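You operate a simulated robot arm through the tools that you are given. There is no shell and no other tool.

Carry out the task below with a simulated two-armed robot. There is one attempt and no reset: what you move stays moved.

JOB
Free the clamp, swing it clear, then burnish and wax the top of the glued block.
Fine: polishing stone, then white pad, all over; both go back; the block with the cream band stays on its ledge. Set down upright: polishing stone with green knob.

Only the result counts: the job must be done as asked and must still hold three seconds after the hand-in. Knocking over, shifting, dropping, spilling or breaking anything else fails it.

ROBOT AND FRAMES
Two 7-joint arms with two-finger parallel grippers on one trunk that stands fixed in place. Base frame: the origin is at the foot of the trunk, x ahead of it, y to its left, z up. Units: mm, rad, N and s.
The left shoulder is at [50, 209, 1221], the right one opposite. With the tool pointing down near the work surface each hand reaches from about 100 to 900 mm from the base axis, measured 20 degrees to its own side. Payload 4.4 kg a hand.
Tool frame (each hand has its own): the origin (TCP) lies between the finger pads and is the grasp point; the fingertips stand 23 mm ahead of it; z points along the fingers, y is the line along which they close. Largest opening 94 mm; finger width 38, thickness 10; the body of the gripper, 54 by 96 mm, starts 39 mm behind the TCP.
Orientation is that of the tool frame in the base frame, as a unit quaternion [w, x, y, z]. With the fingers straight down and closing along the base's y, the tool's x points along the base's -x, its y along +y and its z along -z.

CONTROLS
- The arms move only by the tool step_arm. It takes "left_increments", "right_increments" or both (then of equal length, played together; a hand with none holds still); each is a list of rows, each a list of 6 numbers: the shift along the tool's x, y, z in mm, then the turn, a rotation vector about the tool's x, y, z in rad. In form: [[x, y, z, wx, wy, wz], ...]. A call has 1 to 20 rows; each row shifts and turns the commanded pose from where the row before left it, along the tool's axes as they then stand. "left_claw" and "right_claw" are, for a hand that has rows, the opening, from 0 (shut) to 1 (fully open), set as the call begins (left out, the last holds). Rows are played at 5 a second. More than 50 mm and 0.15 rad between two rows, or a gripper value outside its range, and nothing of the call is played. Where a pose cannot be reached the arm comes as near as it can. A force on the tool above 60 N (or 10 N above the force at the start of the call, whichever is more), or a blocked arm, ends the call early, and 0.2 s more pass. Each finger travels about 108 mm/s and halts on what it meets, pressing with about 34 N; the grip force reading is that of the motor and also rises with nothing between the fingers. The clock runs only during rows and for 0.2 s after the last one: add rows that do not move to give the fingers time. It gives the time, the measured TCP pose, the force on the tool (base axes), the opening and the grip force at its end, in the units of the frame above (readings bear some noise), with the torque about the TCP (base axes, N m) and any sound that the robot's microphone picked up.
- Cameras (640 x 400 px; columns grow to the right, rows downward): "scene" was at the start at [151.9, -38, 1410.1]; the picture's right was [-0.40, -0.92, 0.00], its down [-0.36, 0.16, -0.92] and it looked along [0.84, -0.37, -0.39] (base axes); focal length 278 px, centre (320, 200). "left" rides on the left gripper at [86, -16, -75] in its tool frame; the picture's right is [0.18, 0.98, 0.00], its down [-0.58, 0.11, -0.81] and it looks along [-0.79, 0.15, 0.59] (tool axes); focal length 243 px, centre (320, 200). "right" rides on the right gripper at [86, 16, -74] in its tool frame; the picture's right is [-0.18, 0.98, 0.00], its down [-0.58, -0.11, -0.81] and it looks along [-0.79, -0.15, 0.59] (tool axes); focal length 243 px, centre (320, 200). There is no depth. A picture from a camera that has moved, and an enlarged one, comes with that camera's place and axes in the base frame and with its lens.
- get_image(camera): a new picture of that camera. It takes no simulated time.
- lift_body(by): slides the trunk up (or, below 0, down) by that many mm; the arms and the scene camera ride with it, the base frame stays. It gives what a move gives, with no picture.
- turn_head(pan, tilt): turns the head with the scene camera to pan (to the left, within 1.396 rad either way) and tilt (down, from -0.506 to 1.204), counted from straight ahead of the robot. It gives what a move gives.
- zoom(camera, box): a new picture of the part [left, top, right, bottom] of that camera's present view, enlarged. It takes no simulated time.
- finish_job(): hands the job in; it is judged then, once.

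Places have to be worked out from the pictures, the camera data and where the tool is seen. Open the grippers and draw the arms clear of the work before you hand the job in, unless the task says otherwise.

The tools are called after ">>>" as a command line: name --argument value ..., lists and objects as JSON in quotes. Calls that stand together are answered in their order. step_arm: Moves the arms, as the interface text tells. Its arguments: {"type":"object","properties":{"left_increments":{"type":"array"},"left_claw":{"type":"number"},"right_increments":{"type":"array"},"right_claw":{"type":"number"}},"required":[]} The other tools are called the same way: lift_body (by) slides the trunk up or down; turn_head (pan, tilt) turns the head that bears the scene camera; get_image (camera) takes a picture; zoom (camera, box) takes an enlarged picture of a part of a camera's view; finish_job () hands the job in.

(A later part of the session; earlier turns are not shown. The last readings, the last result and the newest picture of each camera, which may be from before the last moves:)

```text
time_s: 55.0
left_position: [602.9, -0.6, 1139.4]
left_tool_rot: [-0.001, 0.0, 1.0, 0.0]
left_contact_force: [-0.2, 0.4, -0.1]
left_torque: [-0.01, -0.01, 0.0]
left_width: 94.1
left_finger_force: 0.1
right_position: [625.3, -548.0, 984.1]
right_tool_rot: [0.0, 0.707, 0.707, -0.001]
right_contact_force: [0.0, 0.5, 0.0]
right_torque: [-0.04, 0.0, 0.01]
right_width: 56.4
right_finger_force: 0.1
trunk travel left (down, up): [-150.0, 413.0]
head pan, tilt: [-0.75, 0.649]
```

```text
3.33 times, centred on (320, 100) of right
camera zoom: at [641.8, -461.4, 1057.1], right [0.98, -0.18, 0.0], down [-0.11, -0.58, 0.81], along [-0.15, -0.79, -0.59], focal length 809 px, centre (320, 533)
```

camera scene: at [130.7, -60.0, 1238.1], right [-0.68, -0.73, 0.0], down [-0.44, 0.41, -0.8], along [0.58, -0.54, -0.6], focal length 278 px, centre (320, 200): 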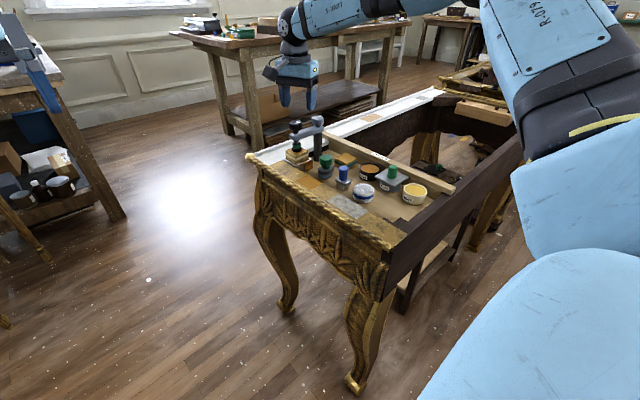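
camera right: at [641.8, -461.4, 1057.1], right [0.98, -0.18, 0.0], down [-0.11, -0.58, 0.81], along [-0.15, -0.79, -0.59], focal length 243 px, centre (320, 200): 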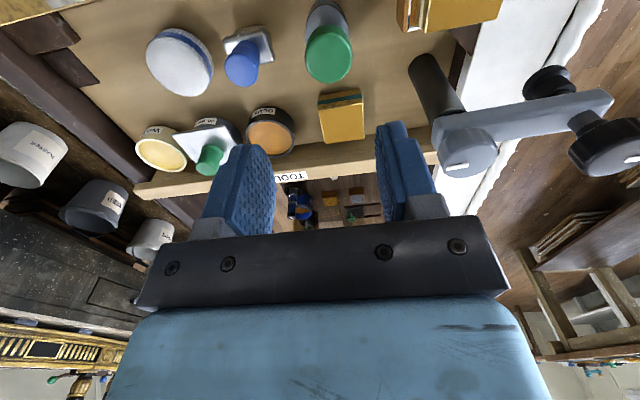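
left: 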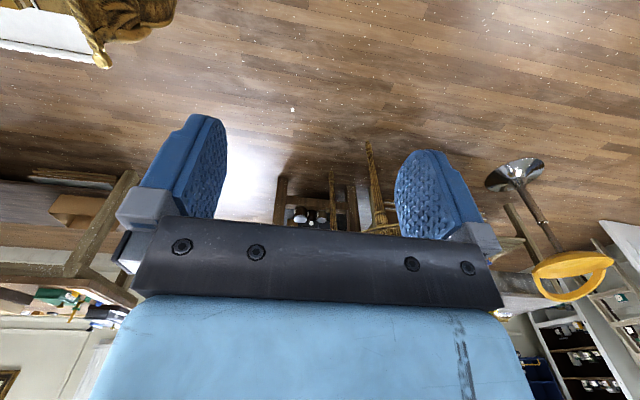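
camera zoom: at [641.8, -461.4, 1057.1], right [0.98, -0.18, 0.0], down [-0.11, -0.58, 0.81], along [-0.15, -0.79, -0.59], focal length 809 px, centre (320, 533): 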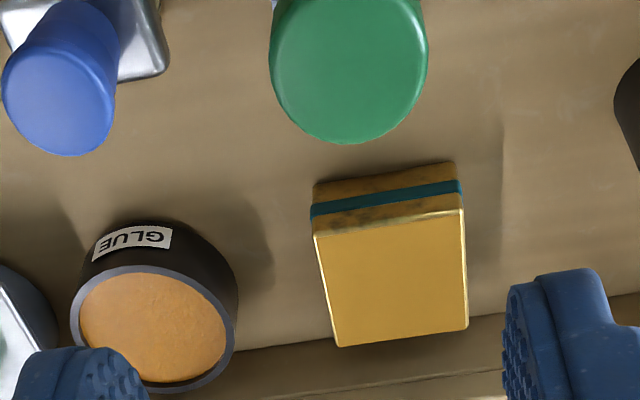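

I'll zoom on the stone knob for a precise centre.

>>> zoom --camera "right" --box '[280, 0, 376, 90]'

>>> zoom --camera "scene" --box '[304, 130, 352, 190]'

```text
4.44 times, centred on (328, 45) of right
camera zoom: at [641.8, -461.4, 1057.1], right [0.98, -0.18, 0.0], down [-0.11, -0.58, 0.81], along [-0.15, -0.79, -0.59], focal length 1078 px, centre (284, 889)
```

zoom: 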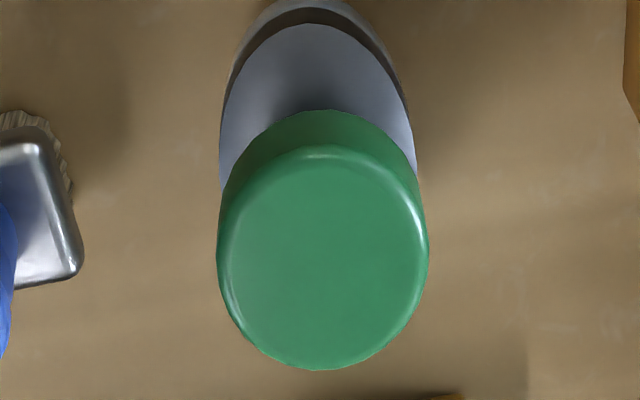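

```text
6.67 times, centred on (328, 160) of scene
camera zoom: at [130.6, -59.7, 1238.1], right [-0.68, -0.73, 0.0], down [-0.44, 0.41, -0.8], along [0.58, -0.54, -0.6], focal length 1855 px, centre (267, 467)
```

zoom: 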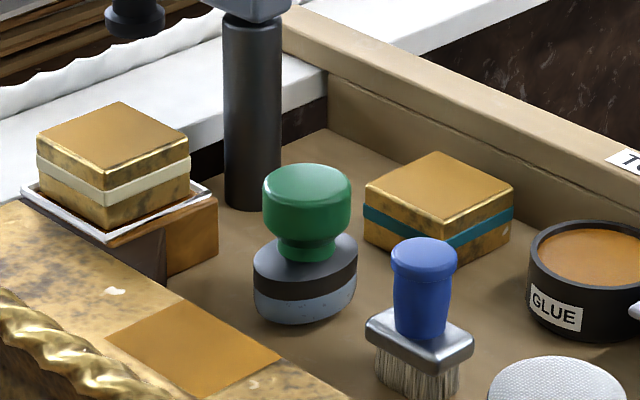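

Refined stone: knob centre (632.5,−550), knob top z≈858, tray floor z≈793, oval base ~42×50 mm. I'll align and descend partway, then check.

>>> step_arm --right_increments '[[-2, 7.2, 0, 0, 0, 0], [0, 0, 30, 0, 0, 0], [0, 0, 30, 0, 0, 0], [0, 0, 20, 0, 0, 0], [0, 0, 0, 0, 0, 0]]' --right_claw 0.6

>>> zoom --camera "scene" --box '[284, 120, 380, 190]'

>>> get_image --camera "right"

```text
time_s: 56.2
left_position: [603.5, 0.8, 1140.4]
left_tool_rot: [0.001, 0.0, 1.0, 0.001]
left_contact_force: [0.4, -0.1, 1.2]
left_torque: [-0.03, -0.01, 0.01]
left_width: 93.8
left_finger_force: 0.1
right_position: [632.6, -548.8, 904.0]
right_tool_rot: [0.0, 0.707, 0.707, -0.001]
right_contact_force: [0.3, 1.0, 0.3]
right_torque: [-0.04, 0.0, 0.0]
right_width: 56.2
right_finger_force: 0.1
trunk travel left (down, up): [-150.0, 413.0]
head pan, tilt: [-0.75, 0.649]
```

```text
5.71 times, centred on (332, 155) of scene
camera zoom: at [130.5, -59.7, 1238.1], right [-0.68, -0.73, 0.0], down [-0.44, 0.41, -0.8], along [0.58, -0.54, -0.6], focal length 1590 px, centre (251, 457)
```

zoom: 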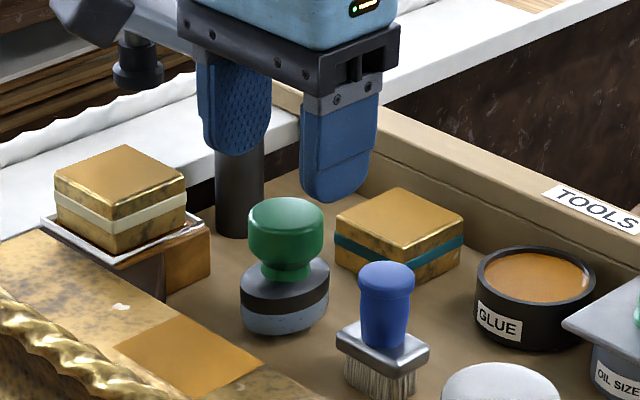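

```text
taken
camera right: at [649.1, -462.9, 976.8], right [0.98, -0.18, 0.0], down [-0.11, -0.58, 0.81], along [-0.15, -0.79, -0.59], focal length 243 px, centre (320, 200)
```

right: 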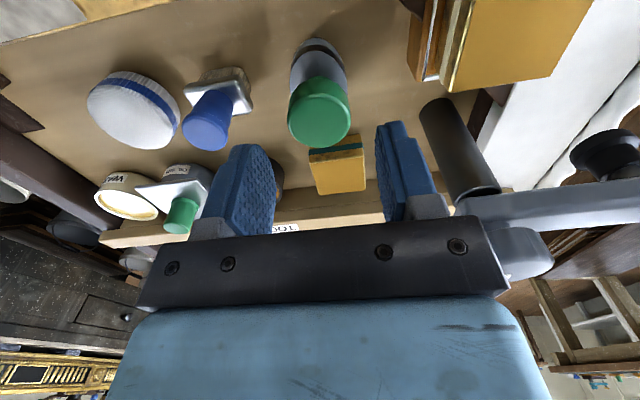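

Alignment over the stone's knob is good. I'll descend to z≈853 and close on the knob.

>>> step_arm --right_increments '[[0, 0, 20, 0, 0, 0], [0, 0, 20, 0, 0, 0], [0, 0, 11, 0, 0, 0], [0, 0, 0, 0, 0, 0]]' --right_claw 0.6

>>> step_arm --right_increments '[[0, 0, 0, 0, 0, 0], [0, 0, 0, 0, 0, 0], [0, 0, 0, 0, 0, 0]]' --right_claw 0

>>> zoom --camera "scene" --box '[284, 120, 380, 190]'

```text
time_s: 57.2
left_position: [604.0, -0.3, 1140.4]
left_tool_rot: [0.001, 0.0, 1.0, 0.0]
left_contact_force: [0.9, 0.2, 0.1]
left_torque: [0.01, -0.02, -0.01]
left_width: 93.8
left_finger_force: 0.1
right_position: [633.0, -548.9, 852.8]
right_tool_rot: [0.001, 0.707, 0.707, -0.001]
right_contact_force: [0.2, -0.5, 0.4]
right_torque: [-0.01, -0.02, -0.02]
right_width: 56.8
right_finger_force: 0.0
trunk travel left (down, up): [-150.0, 413.0]
head pan, tilt: [-0.75, 0.649]
```

```text
time_s: 58.0
left_position: [602.7, -0.2, 1139.3]
left_tool_rot: [0.001, 0.0, 1.0, 0.0]
left_contact_force: [-0.2, -0.1, -1.0]
left_torque: [0.01, 0.0, 0.01]
left_width: 94.0
left_finger_force: 0.0
right_position: [632.6, -549.6, 852.7]
right_tool_rot: [0.0, 0.706, 0.708, -0.001]
right_contact_force: [-1.1, -0.8, 0.2]
right_torque: [-0.03, -0.01, 0.02]
right_width: 36.8
right_finger_force: 34.1
trunk travel left (down, up): [-150.0, 413.0]
head pan, tilt: [-0.75, 0.649]
```

```text
5.71 times, centred on (332, 155) of scene
camera zoom: at [130.8, -60.0, 1238.1], right [-0.68, -0.73, 0.0], down [-0.44, 0.41, -0.8], along [0.58, -0.54, -0.6], focal length 1590 px, centre (251, 457)
```

zoom: 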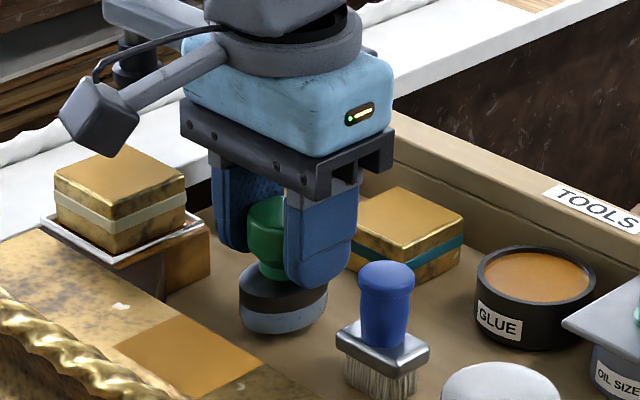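

Stone gripped at TCP (632.6,−549.5,852.7) — its home pose. I'll lift it ~110 mm and check the hold.

>>> step_arm --right_increments '[[0, 0, -5, 0, 0, 0], [0, 0, -20, 0, 0, 0], [0, 0, -30, 0, 0, 0], [0, 0, -30, 0, 0, 0], [0, 0, -25, 0, 0, 0], [0, 0, 0, 0, 0, 0]]'

>>> zoom --camera "scene" --box '[264, 90, 376, 170]'

>>> get_image --camera "right"

```text
time_s: 59.4
left_position: [604.2, -0.5, 1139.9]
left_tool_rot: [-0.001, 0.001, 1.0, 0.0]
left_contact_force: [0.4, 0.6, 0.2]
left_torque: [0.0, -0.02, 0.03]
left_width: 94.0
left_finger_force: 0.1
right_position: [634.2, -549.4, 963.6]
right_tool_rot: [0.001, 0.707, 0.707, -0.001]
right_contact_force: [-0.2, 0.9, -0.1]
right_torque: [0.03, -0.03, 0.02]
right_width: 36.7
right_finger_force: 34.3
trunk travel left (down, up): [-150.0, 413.0]
head pan, tilt: [-0.75, 0.649]
```

```text
5.00 times, centred on (320, 130) of scene
camera zoom: at [131.0, -60.2, 1238.0], right [-0.68, -0.73, 0.0], down [-0.44, 0.41, -0.8], along [0.58, -0.54, -0.6], focal length 1392 px, centre (320, 550)
```

zoom: 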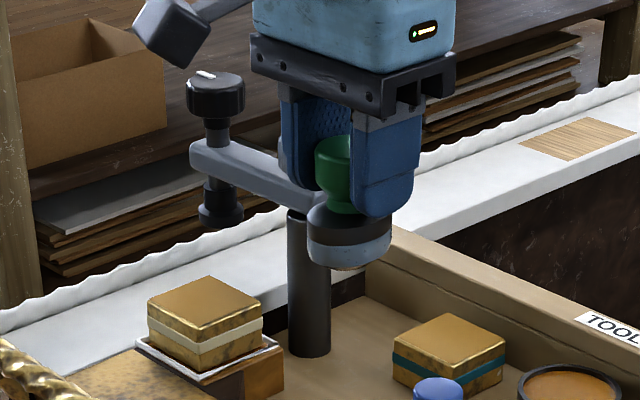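

```text
taken
camera right: at [649.7, -462.9, 1035.7], right [0.98, -0.18, 0.0], down [-0.11, -0.58, 0.81], along [-0.15, -0.79, -0.59], focal length 243 px, centre (320, 200)
```

right: 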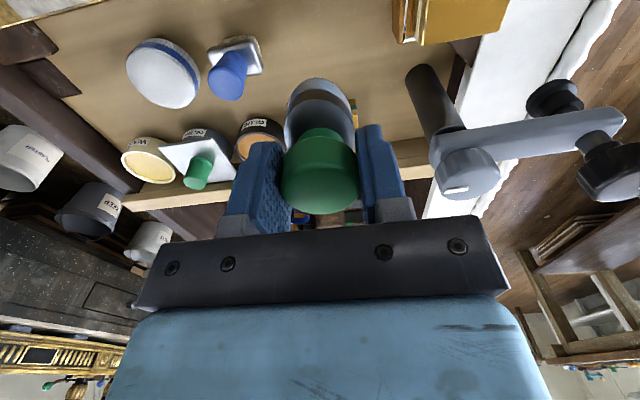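

The stone hangs upright in the grip. I'll carry it over the block centre at height.

>>> step_arm --right_increments '[[5, 15, 0, 0, 0, 0], [8, 28, 0, 0, 0, 0], [8, 28, 0, 0, 0, 0], [6.5, 23, 0, 0, 0, 0], [0, 0, 15, 0, 0, 0], [0, 0, 0, 0, 0, 0]]'

>>> zoom --camera "scene" --box '[264, 90, 376, 170]'

>>> get_image --camera "right"

```text
time_s: 60.8
left_position: [602.8, -0.1, 1138.9]
left_tool_rot: [0.001, 0.0, 1.0, 0.0]
left_contact_force: [0.2, -0.7, 0.7]
left_torque: [-0.01, -0.02, -0.01]
left_width: 93.8
left_finger_force: 0.1
right_position: [727.5, -522.6, 948.1]
right_tool_rot: [0.001, 0.707, 0.707, 0.0]
right_contact_force: [0.1, 0.0, -1.0]
right_torque: [0.03, 0.01, 0.02]
right_width: 36.9
right_finger_force: 33.6
trunk travel left (down, up): [-150.0, 413.0]
head pan, tilt: [-0.75, 0.649]
```

```text
5.00 times, centred on (320, 130) of scene
camera zoom: at [130.7, -59.7, 1238.1], right [-0.68, -0.73, 0.0], down [-0.44, 0.41, -0.8], along [0.58, -0.54, -0.6], focal length 1392 px, centre (320, 550)
```

zoom: 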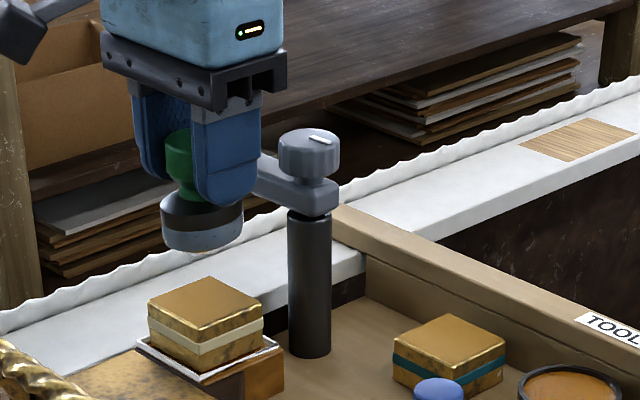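

```text
taken
camera right: at [743.3, -435.4, 1021.7], right [0.98, -0.18, 0.0], down [-0.11, -0.58, 0.81], along [-0.15, -0.79, -0.59], focal length 243 px, centre (320, 200)
```

right: 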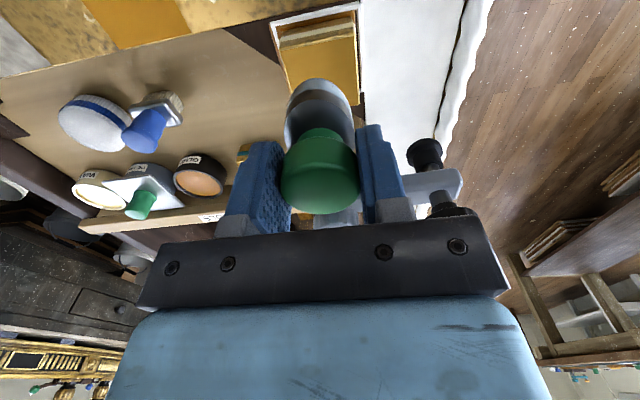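

Stone is centred over the block. Lower to ~5 mm above and check the gap.

>>> step_arm --right_increments '[[0, 0, 10, 0, 0, 0], [0, 0, 10, 0, 0, 0], [0, 0, 8, 0, 0, 0], [0, 0, 0, 0, 0, 0]]'

>>> zoom --camera "scene" --box '[278, 120, 326, 168]'

>>> zoom --camera "right" --box '[250, 0, 390, 120]'

```text
time_s: 61.8
left_position: [603.3, -1.6, 1138.6]
left_tool_rot: [0.0, 0.0, 1.0, 0.0]
left_contact_force: [-0.4, -0.6, 0.7]
left_torque: [-0.03, 0.05, 0.0]
left_width: 94.0
left_finger_force: 0.1
right_position: [726.9, -523.4, 920.7]
right_tool_rot: [0.001, 0.707, 0.707, 0.0]
right_contact_force: [0.1, -0.1, -0.2]
right_torque: [-0.01, -0.02, -0.01]
right_width: 36.7
right_finger_force: 33.8
trunk travel left (down, up): [-150.0, 413.0]
head pan, tilt: [-0.75, 0.649]
```

```text
8.33 times, centred on (302, 144) of scene
camera zoom: at [130.7, -59.9, 1238.1], right [-0.68, -0.73, 0.0], down [-0.44, 0.41, -0.8], along [0.58, -0.54, -0.6], focal length 2319 px, centre (470, 667)
```

zoom: 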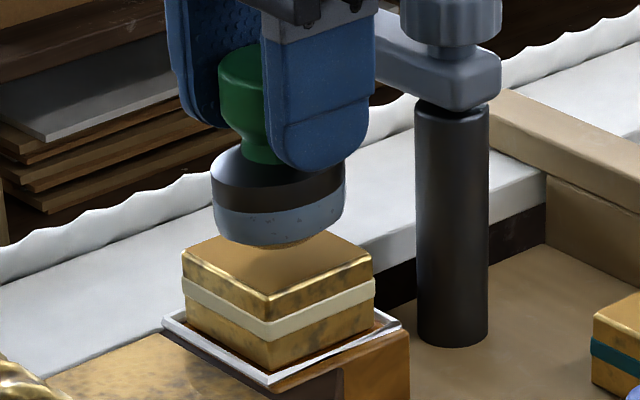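

```text
3.33 times, centred on (320, 60) of right
camera zoom: at [743.1, -436.2, 993.0], right [0.98, -0.18, 0.0], down [-0.11, -0.58, 0.81], along [-0.15, -0.79, -0.59], focal length 809 px, centre (320, 667)
```

zoom: 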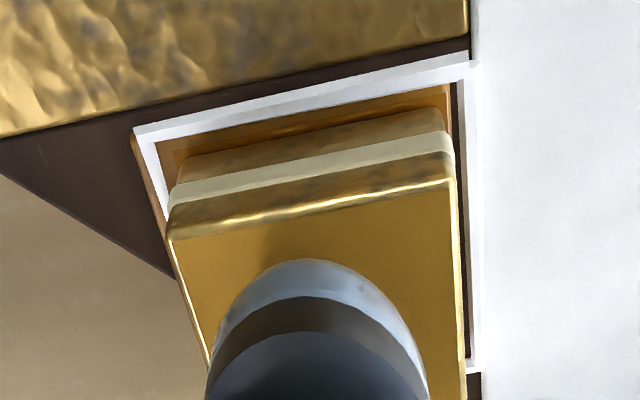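

The stone bottom is about 13 mm above the block (tool offset ≈52 mm). I'll lower 10 mm, then feel for contact in 1 mm steps.

>>> step_arm --right_increments '[[0, 0, 5, 0, 0, 0], [0, 0, 4, 0, 0, 0], [0, 0, 1, 0, 0, 0], [0, 0, 1, 0, 0, 0], [0, 0, 0, 0, 0, 0]]'

>>> zoom --camera "scene" --box '[278, 120, 326, 168]'

```text
time_s: 63.0
left_position: [600.9, 1.2, 1139.8]
left_tool_rot: [0.0, 0.0, 1.0, -0.001]
left_contact_force: [0.4, 0.7, 0.1]
left_torque: [-0.01, 0.02, 0.0]
left_width: 94.0
left_finger_force: 0.1
right_position: [726.6, -522.7, 910.9]
right_tool_rot: [0.004, 0.707, 0.707, 0.0]
right_contact_force: [2.6, -4.6, 19.2]
right_torque: [-0.42, -0.21, -0.01]
right_width: 37.1
right_finger_force: 34.2
trunk travel left (down, up): [-150.0, 413.0]
head pan, tilt: [-0.75, 0.649]
```

```text
8.33 times, centred on (302, 144) of scene
camera zoom: at [128.7, -58.8, 1238.6], right [-0.68, -0.73, 0.0], down [-0.44, 0.41, -0.8], along [0.58, -0.54, -0.6], focal length 2319 px, centre (470, 667)
```

zoom: 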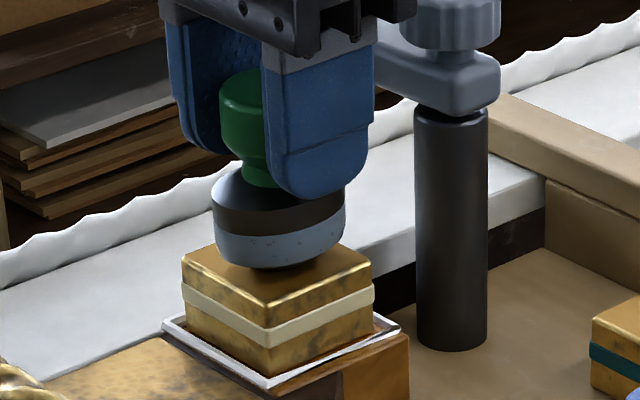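

Contact with Fz≈19 N. I'll ease up about 0.8 mm, shift +2 mm in x to the block centre (729.5,−522), and check the force.

>>> step_arm --right_increments '[[0, 0, -0.8, 0, 0, 0], [0, 2, 0, 0, 0, 0], [0, 0, 0, 0, 0, 0]]'

```text
time_s: 63.8
left_position: [600.9, 1.3, 1140.0]
left_tool_rot: [0.001, 0.0, 1.0, 0.0]
left_contact_force: [0.0, -0.7, 0.6]
left_torque: [-0.01, 0.02, -0.03]
left_width: 94.3
left_finger_force: 0.1
right_position: [728.7, -522.2, 913.2]
right_tool_rot: [0.002, 0.707, 0.707, 0.0]
right_contact_force: [-4.9, -2.1, 14.8]
right_torque: [-0.15, 0.4, 0.0]
right_width: 36.9
right_finger_force: 34.4
trunk travel left (down, up): [-150.0, 413.0]
head pan, tilt: [-0.75, 0.649]
```

Force is ~15 N. I'll ease a touch more and begin slow raster strokes: from the corner at (−14,−13) along y, stepping x by 7 mm.

>>> step_arm --right_increments '[[-6.5, -7, -0.3, 0, 0, 0], [-6.5, -7, 0, 0, 0, 0], [0, 0, 0, 0, 0, 0]]'

>>> zoom --camera "scene" --box '[278, 120, 326, 168]'

```text
time_s: 64.6
left_position: [603.2, 0.7, 1139.3]
left_tool_rot: [0.001, 0.0, 1.0, -0.001]
left_contact_force: [-0.9, -0.2, -0.2]
left_torque: [0.02, -0.02, 0.01]
left_width: 94.1
left_finger_force: 0.1
right_position: [714.9, -535.2, 911.6]
right_tool_rot: [0.001, 0.707, 0.707, -0.001]
right_contact_force: [3.5, 2.5, 12.0]
right_torque: [0.32, -0.35, -0.04]
right_width: 36.7
right_finger_force: 33.8
trunk travel left (down, up): [-150.0, 413.0]
head pan, tilt: [-0.75, 0.649]
```

```text
8.33 times, centred on (302, 144) of scene
camera zoom: at [129.6, -58.7, 1238.3], right [-0.68, -0.73, 0.0], down [-0.44, 0.41, -0.8], along [0.58, -0.54, -0.6], focal length 2319 px, centre (470, 667)
```

zoom: 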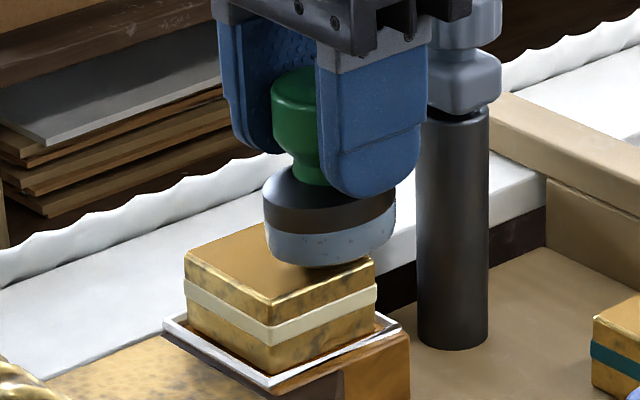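

Good contact (12 N), the block hasn't moved. Continue the raster: three y-lines at x offsets −14, −7, 0.

>>> step_arm --right_increments '[[6.5, 0, 0, 0, 0, 0], [6.5, 0, 0, 0, 0, 0], [6.5, 0, 0, 0, 0, 0], [6.5, 0, 0, 0, 0, 0], [0, 7, 0, 0, 0, 0], [-6.5, 0, 0, 0, 0, 0], [-6.5, 0, 0, 0, 0, 0], [-6.5, 0, 0, 0, 0, 0], [-6.5, 0, 0, 0, 0, 0], [0, 7, 0, 0, 0, 0], [6.5, 0, 0, 0, 0, 0], [6.5, 0, 0, 0, 0, 0], [6.5, 0, 0, 0, 0, 0], [6.5, 0, 0, 0, 0, 0], [0, 0, 0, 0, 0, 0]]'

>>> zoom --camera "scene" --box '[278, 120, 326, 168]'

```text
time_s: 67.8
left_position: [603.2, 0.0, 1140.9]
left_tool_rot: [0.001, 0.0, 1.0, 0.0]
left_contact_force: [0.2, 0.7, 0.0]
left_torque: [0.02, 0.02, -0.02]
left_width: 94.2
left_finger_force: 0.1
right_position: [728.1, -509.6, 910.3]
right_tool_rot: [0.002, 0.707, 0.707, -0.001]
right_contact_force: [-1.0, -3.3, 8.0]
right_torque: [-0.28, 0.03, -0.02]
right_width: 37.1
right_finger_force: 33.8
trunk travel left (down, up): [-150.0, 413.0]
head pan, tilt: [-0.75, 0.649]
```

```text
8.33 times, centred on (302, 144) of scene
camera zoom: at [129.8, -59.5, 1238.2], right [-0.68, -0.73, 0.0], down [-0.44, 0.41, -0.8], along [0.58, -0.54, -0.6], focal length 2319 px, centre (470, 667)
```

zoom: 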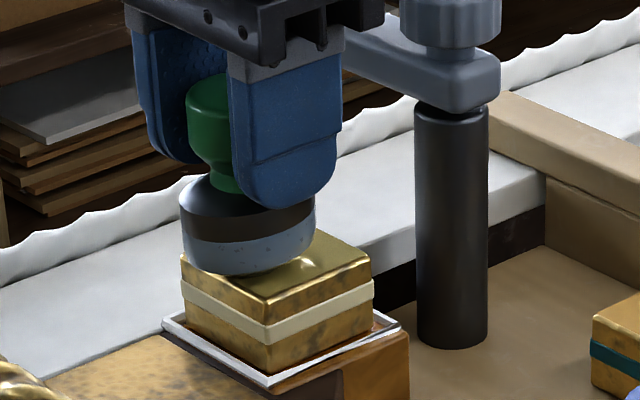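

The rubbed surface is now visibly shiny — good feedback. Continue with x offsets +7, +14 with slightly more pressure.

>>> step_arm --right_increments '[[0, 7, 0.3, 0, 0, 0], [-6.5, 0, 0, 0, 0, 0], [-6.5, 0, 0, 0, 0, 0], [-6.5, 0, 0, 0, 0, 0], [-6.5, 0, 0, 0, 0, 0], [0, 7, 0, 0, 0, 0], [6.5, 0, 0, 0, 0, 0], [6.5, 0, 0, 0, 0, 0], [6.5, 0, 0, 0, 0, 0], [6.5, 0, 0, 0, 0, 0], [0, 0, 0, 0, 0, 0]]'

>>> zoom --camera "scene" --box '[278, 120, 326, 168]'

>>> zoom --camera "right" --box '[240, 0, 400, 120]'

```text
time_s: 70.2
left_position: [603.0, -0.9, 1140.2]
left_tool_rot: [0.001, 0.0, 1.0, -0.001]
left_contact_force: [-0.6, 0.4, 0.6]
left_torque: [0.01, 0.0, -0.01]
left_width: 94.1
left_finger_force: 0.1
right_position: [741.6, -508.4, 911.2]
right_tool_rot: [0.002, 0.707, 0.707, 0.0]
right_contact_force: [-1.1, -3.3, 7.5]
right_torque: [-0.3, 0.13, 0.02]
right_width: 37.2
right_finger_force: 34.0
trunk travel left (down, up): [-150.0, 413.0]
head pan, tilt: [-0.75, 0.649]
```

```text
8.33 times, centred on (302, 144) of scene
camera zoom: at [129.8, -59.5, 1238.2], right [-0.68, -0.73, 0.0], down [-0.44, 0.41, -0.8], along [0.58, -0.54, -0.6], focal length 2319 px, centre (470, 667)
```

zoom: 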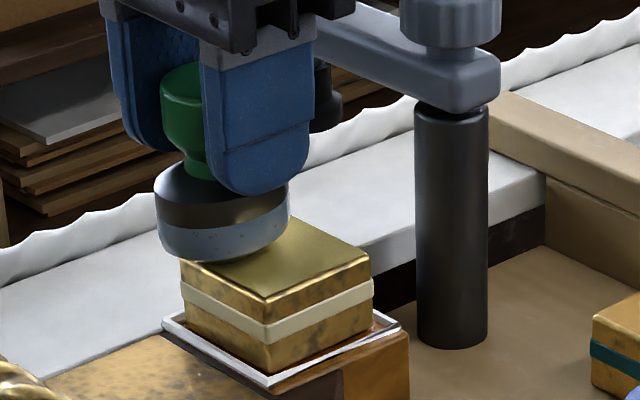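

```text
3.33 times, centred on (320, 60) of right
camera zoom: at [758.8, -422.5, 983.7], right [0.98, -0.18, 0.0], down [-0.11, -0.58, 0.81], along [-0.15, -0.79, -0.59], focal length 809 px, centre (320, 667)
```

zoom: 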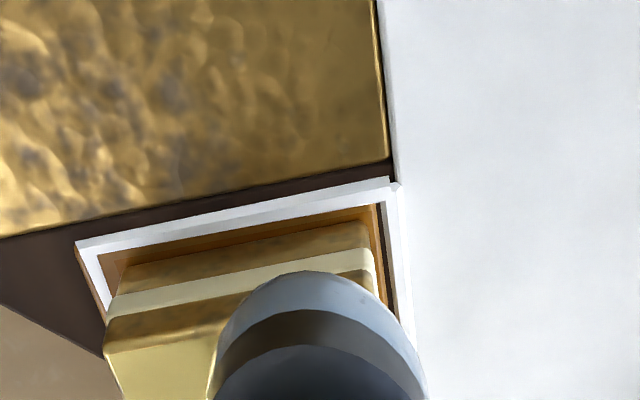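

Second pass with strokes along x at five y offsets to guarantee full coverage.

>>> step_arm --right_increments '[[0, -7, 0.2, 0, 0, 0], [0, -7, 0, 0, 0, 0], [0, -7, 0, 0, 0, 0], [0, -7, 0, 0, 0, 0], [-6.5, 0, 0, 0, 0, 0], [0, 7, 0, 0, 0, 0], [0, 7, 0, 0, 0, 0], [0, 7, 0, 0, 0, 0], [0, 7, 0, 0, 0, 0], [-6.5, 0, 0, 0, 0, 0], [0, -7, 0, 0, 0, 0], [0, -7, 0, 0, 0, 0], [0, -7, 0, 0, 0, 0], [0, -7, 0, 0, 0, 0], [0, 0, 0, 0, 0, 0]]'

>>> step_arm --right_increments '[[-6.5, 0, 0, 0, 0, 0], [0, 7, 0, 0, 0, 0], [0, 7, 0, 0, 0, 0], [0, 7, 0, 0, 0, 0], [0, 7, 0, 0, 0, 0], [-6.5, 0, 0, 0, 0, 0], [0, -7, 0, 0, 0, 0], [0, -7, 0, 0, 0, 0], [0, -7, 0, 0, 0, 0], [0, -7, 0, 0, 0, 0], [0, 0, 0, 0, 0, 0]]'

>>> zoom --camera "scene" --box '[278, 120, 326, 168]'

```text
time_s: 73.4
left_position: [602.2, 0.8, 1138.4]
left_tool_rot: [0.001, 0.0, 1.0, 0.0]
left_contact_force: [-0.2, 0.1, 0.2]
left_torque: [0.04, 0.02, -0.03]
left_width: 94.0
left_finger_force: 0.1
right_position: [715.0, -521.5, 911.4]
right_tool_rot: [0.001, 0.707, 0.707, 0.0]
right_contact_force: [3.7, 0.2, 8.3]
right_torque: [0.07, -0.3, 0.01]
right_width: 36.5
right_finger_force: 34.3
trunk travel left (down, up): [-150.0, 413.0]
head pan, tilt: [-0.75, 0.649]
```

```text
time_s: 75.8
left_position: [602.5, 0.3, 1139.4]
left_tool_rot: [0.0, 0.001, 1.0, -0.001]
left_contact_force: [0.4, 0.4, 0.2]
left_torque: [0.0, -0.03, 0.0]
left_width: 93.7
left_finger_force: 0.0
right_position: [713.8, -534.2, 911.3]
right_tool_rot: [0.001, 0.707, 0.707, 0.0]
right_contact_force: [2.2, 0.4, 7.2]
right_torque: [0.13, -0.23, -0.03]
right_width: 37.3
right_finger_force: 33.6
trunk travel left (down, up): [-150.0, 413.0]
head pan, tilt: [-0.75, 0.649]
```

```text
8.33 times, centred on (302, 144) of scene
camera zoom: at [130.0, -59.2, 1238.2], right [-0.68, -0.73, 0.0], down [-0.44, 0.41, -0.8], along [0.58, -0.54, -0.6], focal length 2319 px, centre (470, 667)
```

zoom: 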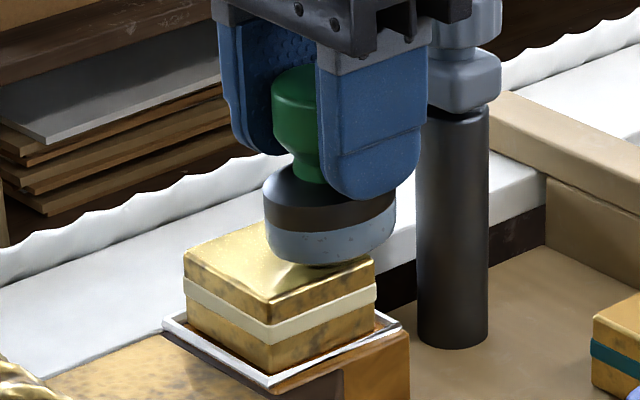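

The top appears uniformly bright now. I'll lift the stone straight up and inspect the block's whole top.

>>> step_arm --right_increments '[[0, 0, -5, 0, 0, 0], [0, 0, -20, 0, 0, 0], [0, 0, -25, 0, 0, 0], [-7, -25, 0, 0, 0, 0], [-7, -25, 0, 0, 0, 0], [0, 0, 0, 0, 0, 0]]'

>>> zoom --camera "scene" --box '[278, 138, 326, 168]'

>>> zoom --camera "right" --box '[340, 0, 520, 120]'

```text
time_s: 77.2
left_position: [603.0, -0.8, 1138.4]
left_tool_rot: [0.0, 0.0, 1.0, 0.0]
left_contact_force: [-0.6, 0.1, 1.4]
left_torque: [0.02, 0.0, 0.03]
left_width: 93.7
left_finger_force: 0.1
right_position: [665.4, -551.0, 959.7]
right_tool_rot: [0.001, 0.707, 0.707, -0.001]
right_contact_force: [-0.6, -0.3, -0.3]
right_torque: [0.01, 0.03, -0.01]
right_width: 37.0
right_finger_force: 34.2
trunk travel left (down, up): [-150.0, 413.0]
head pan, tilt: [-0.75, 0.649]
```

```text
13.33 times, centred on (302, 153) of scene
camera zoom: at [131.0, -60.1, 1238.0], right [-0.68, -0.73, 0.0], down [-0.44, 0.41, -0.8], along [0.58, -0.54, -0.6], focal length 3711 px, centre (560, 827)
```

zoom: 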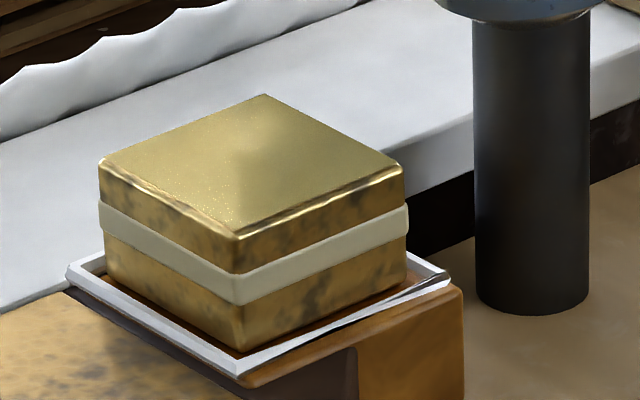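

```text
3.33 times, centred on (430, 60) of right
camera zoom: at [681.9, -463.4, 1032.5], right [0.98, -0.18, 0.0], down [-0.11, -0.58, 0.81], along [-0.15, -0.79, -0.59], focal length 809 px, centre (-47, 667)
```

zoom: 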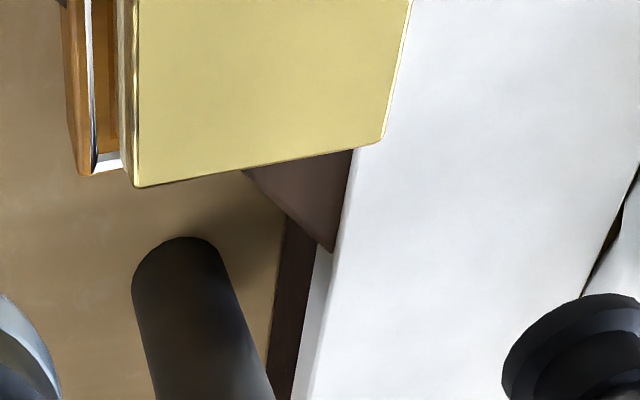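

The block's top is uniformly polished and the block hasn't shifted. Now I'll return the stone to its home spot: move back −32 mm in x, then descend to just above the floor.

>>> step_arm --right_increments '[[0, -16, 0, 0, 0, 0], [-0.5, -16, 0, 0, 0, 0], [0, 0, 25, 0, 0, 0], [0, 0, 30, 0, 0, 0], [0, 0, 30, 0, 0, 0], [0, 0, 15, 0, 0, 0], [0, 0, 3, 0, 0, 0], [0, 0, 0, 0, 0, 0]]'

>>> zoom --camera "scene" --box '[284, 120, 380, 190]'

```text
time_s: 79.0
left_position: [602.3, -0.3, 1138.7]
left_tool_rot: [0.0, 0.0, 1.0, -0.001]
left_contact_force: [0.2, 0.0, 0.4]
left_torque: [-0.01, 0.0, -0.02]
left_width: 94.0
left_finger_force: 0.0
right_position: [633.0, -550.2, 855.7]
right_tool_rot: [0.001, 0.708, 0.707, -0.001]
right_contact_force: [0.8, 0.4, -0.6]
right_torque: [0.02, 0.0, -0.06]
right_width: 37.0
right_finger_force: 33.7
trunk travel left (down, up): [-150.0, 413.0]
head pan, tilt: [-0.75, 0.649]
```

```text
5.71 times, centred on (332, 155) of scene
camera zoom: at [130.7, -59.9, 1238.1], right [-0.68, -0.73, 0.0], down [-0.44, 0.41, -0.8], along [0.58, -0.54, -0.6], focal length 1590 px, centre (251, 457)
```

zoom: 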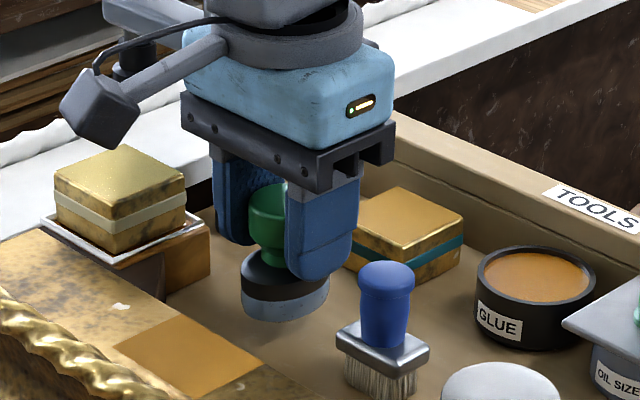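

The stone has slipped up a few mm in the grip, so its bottom is ~7–8 mm above the floor. I'll lower gradually until contact.

>>> step_arm --right_increments '[[0, 0, 2, 0, 0, 0], [0, 0, 2, 0, 0, 0], [0, 0, 0, 0, 0, 0]]'

>>> zoom --camera "scene" --box '[304, 138, 352, 178]'

```text
time_s: 79.8
left_position: [602.9, -0.9, 1138.6]
left_tool_rot: [0.0, 0.001, 1.0, -0.001]
left_contact_force: [0.2, -0.2, 0.2]
left_torque: [0.01, -0.02, -0.01]
left_width: 94.0
left_finger_force: 0.1
right_position: [632.9, -550.7, 852.5]
right_tool_rot: [0.0, 0.707, 0.707, -0.001]
right_contact_force: [0.7, 0.2, -1.8]
right_torque: [0.03, 0.0, 0.0]
right_width: 36.8
right_finger_force: 34.2
trunk travel left (down, up): [-150.0, 413.0]
head pan, tilt: [-0.75, 0.649]
```

```text
10.00 times, centred on (328, 158) of scene
camera zoom: at [130.8, -60.0, 1238.1], right [-0.68, -0.73, 0.0], down [-0.44, 0.41, -0.8], along [0.58, -0.54, -0.6], focal length 2783 px, centre (240, 620)
```

zoom: 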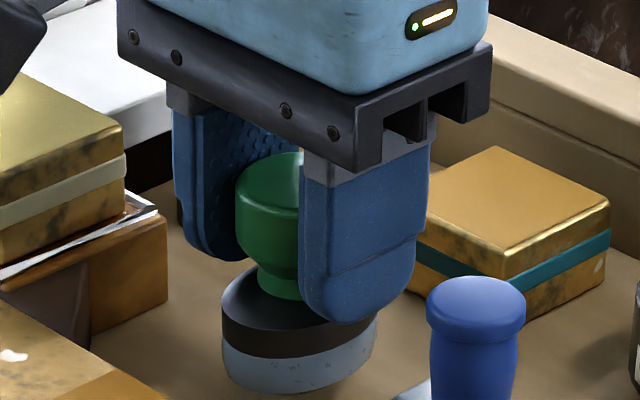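

No contact yet; I'll keep lowering in small steps.

>>> step_arm --right_increments '[[0, 0, 1, 0, 0, 0], [0, 0, 1, 0, 0, 0], [0, 0, 0, 0, 0, 0]]'

>>> step_arm --right_increments '[[0, 0, 1, 0, 0, 0], [0, 0, 0, 0, 0, 0]]'

>>> zoom --camera "scene" --box '[304, 138, 352, 178]'

```text
time_s: 80.6
left_position: [603.1, 0.7, 1139.9]
left_tool_rot: [0.001, 0.0, 1.0, 0.0]
left_contact_force: [0.1, -1.3, -0.2]
left_torque: [-0.02, -0.02, 0.0]
left_width: 94.1
left_finger_force: 0.0
right_position: [632.5, -549.5, 850.6]
right_tool_rot: [0.001, 0.707, 0.707, -0.001]
right_contact_force: [0.2, -0.7, -1.2]
right_torque: [0.02, 0.02, 0.02]
right_width: 36.9
right_finger_force: 34.1
trunk travel left (down, up): [-150.0, 413.0]
head pan, tilt: [-0.75, 0.649]
```

```text
time_s: 81.2
left_position: [603.1, -0.3, 1139.2]
left_tool_rot: [-0.001, 0.0, 1.0, 0.001]
left_contact_force: [0.1, 0.7, 0.1]
left_torque: [0.02, 0.01, 0.04]
left_width: 93.9
left_finger_force: 0.0
right_position: [633.4, -550.4, 850.1]
right_tool_rot: [0.001, 0.707, 0.707, 0.0]
right_contact_force: [0.3, 0.1, -1.8]
right_torque: [0.01, 0.02, 0.0]
right_width: 37.0
right_finger_force: 33.9
trunk travel left (down, up): [-150.0, 413.0]
head pan, tilt: [-0.75, 0.649]
```

```text
10.00 times, centred on (328, 158) of scene
camera zoom: at [130.8, -60.0, 1238.1], right [-0.68, -0.73, 0.0], down [-0.44, 0.41, -0.8], along [0.58, -0.54, -0.6], focal length 2783 px, centre (240, 620)
```

zoom: 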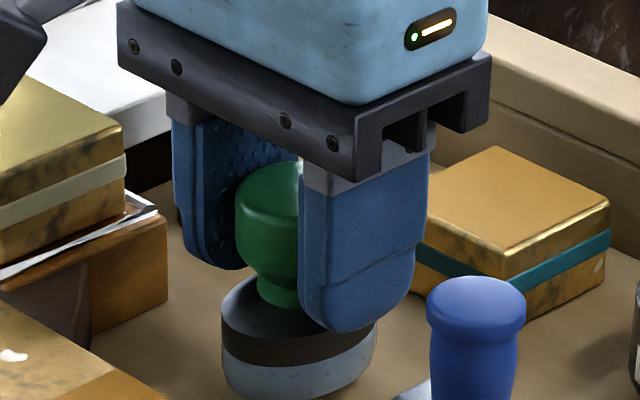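

I'll compare using the same zoom window as the original home picture.

>>> zoom --camera "scene" --box '[304, 148, 352, 178]'

>>> zoom --camera "scene" --box '[304, 130, 352, 190]'

```text
13.33 times, centred on (328, 163) of scene
camera zoom: at [130.8, -60.0, 1238.1], right [-0.68, -0.73, 0.0], down [-0.44, 0.41, -0.8], along [0.58, -0.54, -0.6], focal length 3711 px, centre (213, 693)
```

zoom: 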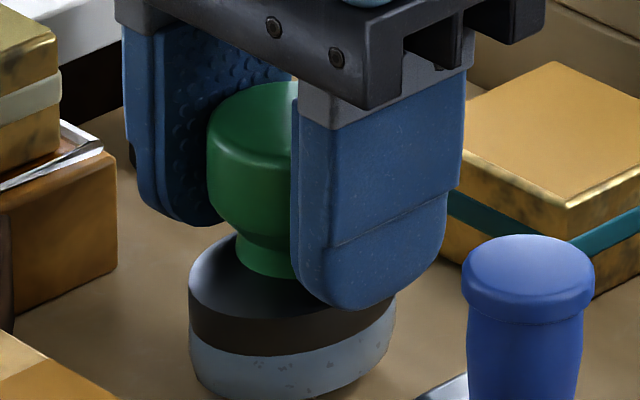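

```text
6.67 times, centred on (328, 160) of scene
camera zoom: at [130.8, -60.0, 1238.1], right [-0.68, -0.73, 0.0], down [-0.44, 0.41, -0.8], along [0.58, -0.54, -0.6], focal length 1855 px, centre (267, 467)
```

zoom: 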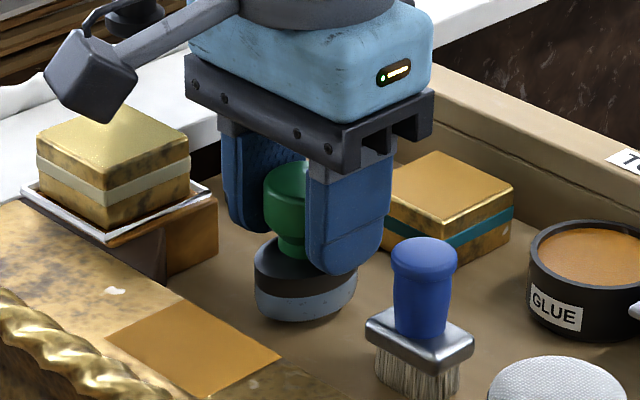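

The stone is within ~1 mm of the floor. One more small step down.

>>> step_arm --right_increments '[[0, 0, 0.7, 0, 0, 0], [0, 0, 0.5, 0, 0, 0], [0, 0, 0, 0, 0, 0]]'

>>> zoom --camera "scene" --box '[304, 148, 352, 178]'

```text
time_s: 82.0
left_position: [602.8, -0.3, 1139.8]
left_tool_rot: [0.0, -0.001, 1.0, 0.0]
left_contact_force: [0.5, -0.6, -0.1]
left_torque: [-0.01, 0.0, -0.01]
left_width: 93.8
left_finger_force: 0.1
right_position: [632.8, -550.6, 848.9]
right_tool_rot: [0.002, 0.708, 0.706, -0.001]
right_contact_force: [-0.2, -2.2, 5.5]
right_torque: [-0.04, 0.07, 0.01]
right_width: 37.3
right_finger_force: 34.3
trunk travel left (down, up): [-150.0, 413.0]
head pan, tilt: [-0.75, 0.649]
```

```text
13.33 times, centred on (328, 163) of scene
camera zoom: at [130.1, -59.6, 1238.3], right [-0.68, -0.73, 0.0], down [-0.44, 0.41, -0.8], along [0.58, -0.54, -0.6], focal length 3711 px, centre (213, 693)
```

zoom: 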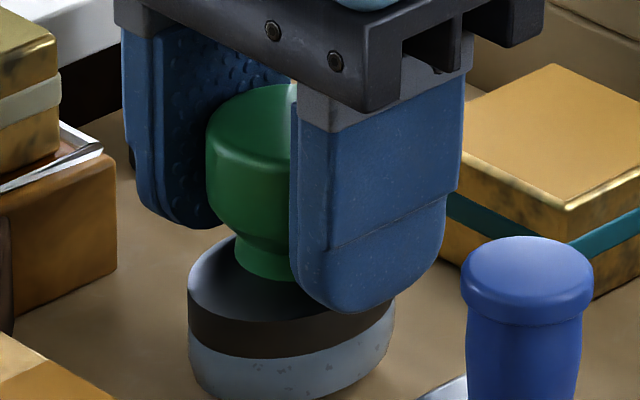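

The stone is seated (Fz 5.5 N) at its home. Open the fingers and rise.

>>> step_arm --right_increments '[[0, 0, -0.3, 0, 0, 0], [0, 0, 0, 0, 0, 0], [0, 0, 0, 0, 0, 0]]' --right_claw 0.6

>>> step_arm --right_increments '[[0, 0, -10, 0, 0, 0], [0, 0, -30, 0, 0, 0], [0, 0, -40, 0, 0, 0], [0, 0, -40, 0, 0, 0], [0, 0, 0, 0, 0, 0]]'

>>> zoom --camera "scene" --box '[304, 148, 352, 178]'

>>> get_image --camera "right"

```text
time_s: 82.8
left_position: [603.3, -0.1, 1139.1]
left_tool_rot: [0.0, 0.0, 1.0, 0.0]
left_contact_force: [0.3, -0.5, 0.5]
left_torque: [0.04, 0.02, -0.01]
left_width: 94.3
left_finger_force: 0.0
right_position: [633.6, -549.6, 847.8]
right_tool_rot: [0.001, 0.708, 0.707, -0.001]
right_contact_force: [-0.5, 0.5, -0.6]
right_torque: [0.03, 0.01, 0.0]
right_width: 56.5
right_finger_force: 0.0
trunk travel left (down, up): [-150.0, 413.0]
head pan, tilt: [-0.75, 0.649]
```

```text
time_s: 84.0
left_position: [603.4, -0.7, 1139.2]
left_tool_rot: [0.0, 0.0, 1.0, 0.0]
left_contact_force: [-0.4, -0.5, 0.4]
left_torque: [0.01, -0.02, -0.01]
left_width: 94.3
left_finger_force: 0.0
right_position: [634.5, -550.8, 969.7]
right_tool_rot: [0.0, 0.707, 0.707, -0.001]
right_contact_force: [-0.2, -0.6, -0.2]
right_torque: [0.01, 0.01, -0.01]
right_width: 56.5
right_finger_force: 0.0
trunk travel left (down, up): [-150.0, 413.0]
head pan, tilt: [-0.75, 0.649]
```

```text
13.33 times, centred on (328, 163) of scene
camera zoom: at [131.1, -60.3, 1238.0], right [-0.68, -0.73, 0.0], down [-0.44, 0.41, -0.8], along [0.58, -0.54, -0.61], focal length 3711 px, centre (213, 693)
```

zoom: 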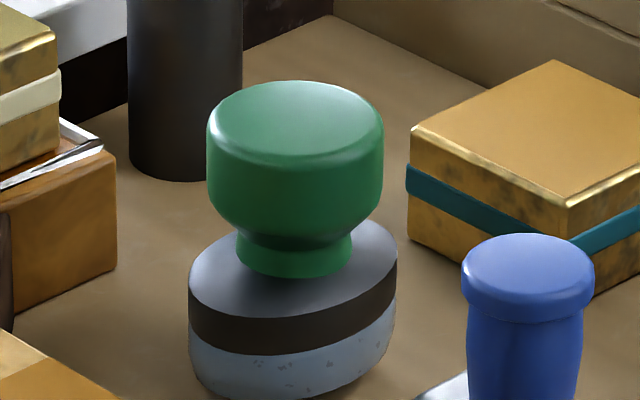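

```text
taken
camera right: at [650.6, -464.1, 1041.8], right [0.98, -0.18, 0.0], down [-0.11, -0.58, 0.81], along [-0.15, -0.79, -0.59], focal length 243 px, centre (320, 200)
```

right: 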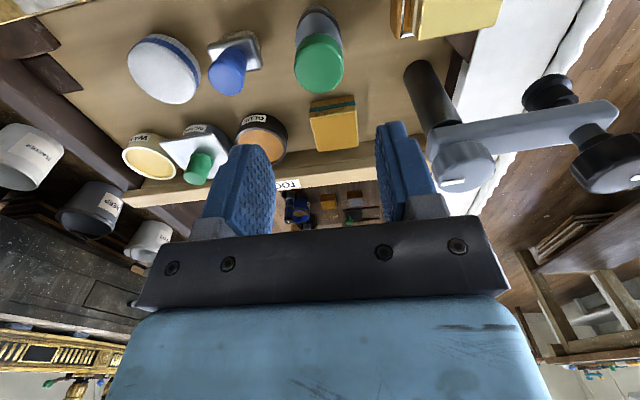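

The stone stands upright at home. Next, the white pad: I'll move the hand above it and take close views.

>>> step_arm --right_increments '[[1, -30, 0, 0, 0, 0], [1, -40, 0, 0, 0, 0], [1, -40, 0, 0, 0, 0], [1, -39, 0, 0, 0, 0], [0, 0, 0, 0, 0, 0]]' --right_claw 0.78

>>> get_image --camera "right"

>>> zoom --camera "right" --box '[260, 0, 400, 120]'

>>> zoom --camera "scene" --box '[330, 170, 426, 230]'

```text
time_s: 85.2
left_position: [602.7, 0.9, 1138.9]
left_tool_rot: [-0.001, 0.0, 1.0, 0.0]
left_contact_force: [0.2, -0.4, -0.3]
left_torque: [-0.02, -0.03, -0.03]
left_width: 93.9
left_finger_force: 0.0
right_position: [483.9, -545.2, 968.0]
right_tool_rot: [0.0, 0.707, 0.707, -0.002]
right_contact_force: [-0.1, 0.6, -0.7]
right_torque: [0.0, -0.01, -0.02]
right_width: 73.3
right_finger_force: 0.0
trunk travel left (down, up): [-150.0, 413.0]
head pan, tilt: [-0.75, 0.649]
```

```text
taken
camera right: at [500.0, -459.3, 1041.0], right [0.98, -0.18, 0.0], down [-0.11, -0.58, 0.81], along [-0.15, -0.79, -0.59], focal length 243 px, centre (320, 200)
```

right: 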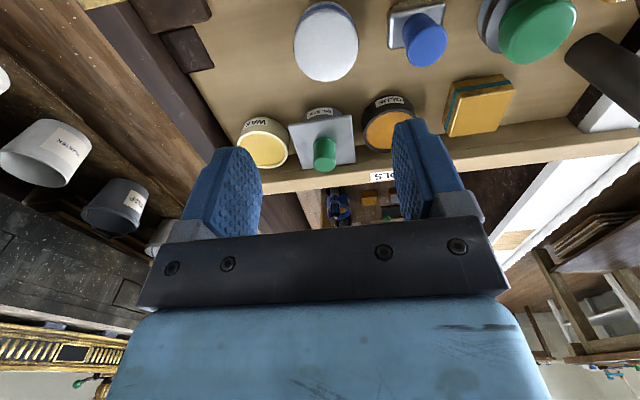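

```text
3.33 times, centred on (330, 60) of right
camera zoom: at [500.0, -459.3, 1041.0], right [0.98, -0.18, 0.0], down [-0.11, -0.58, 0.81], along [-0.15, -0.79, -0.59], focal length 809 px, centre (287, 667)
```

zoom: 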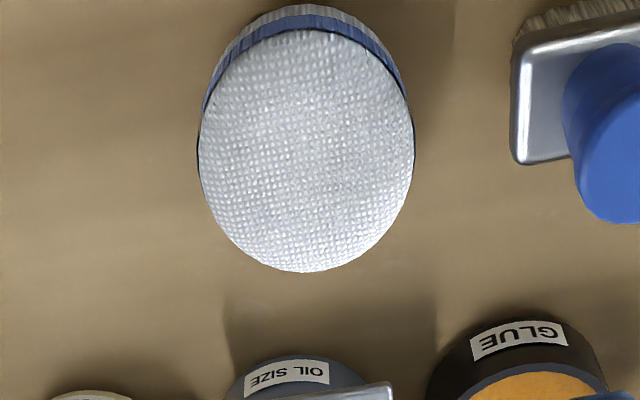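

```text
6.67 times, centred on (378, 200) of scene
camera zoom: at [131.1, -59.7, 1238.0], right [-0.68, -0.73, 0.0], down [-0.44, 0.41, -0.8], along [0.58, -0.54, -0.6], focal length 1855 px, centre (-67, 200)
```

zoom: 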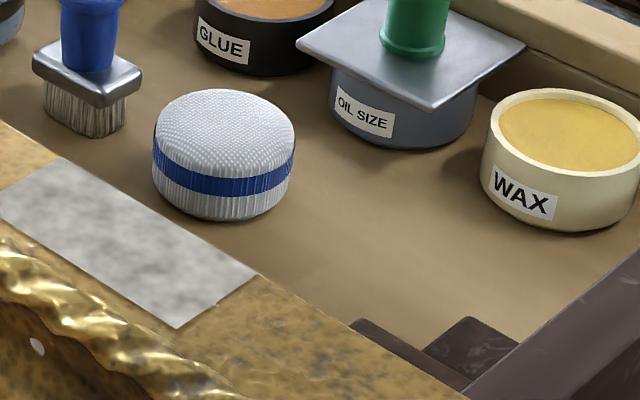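

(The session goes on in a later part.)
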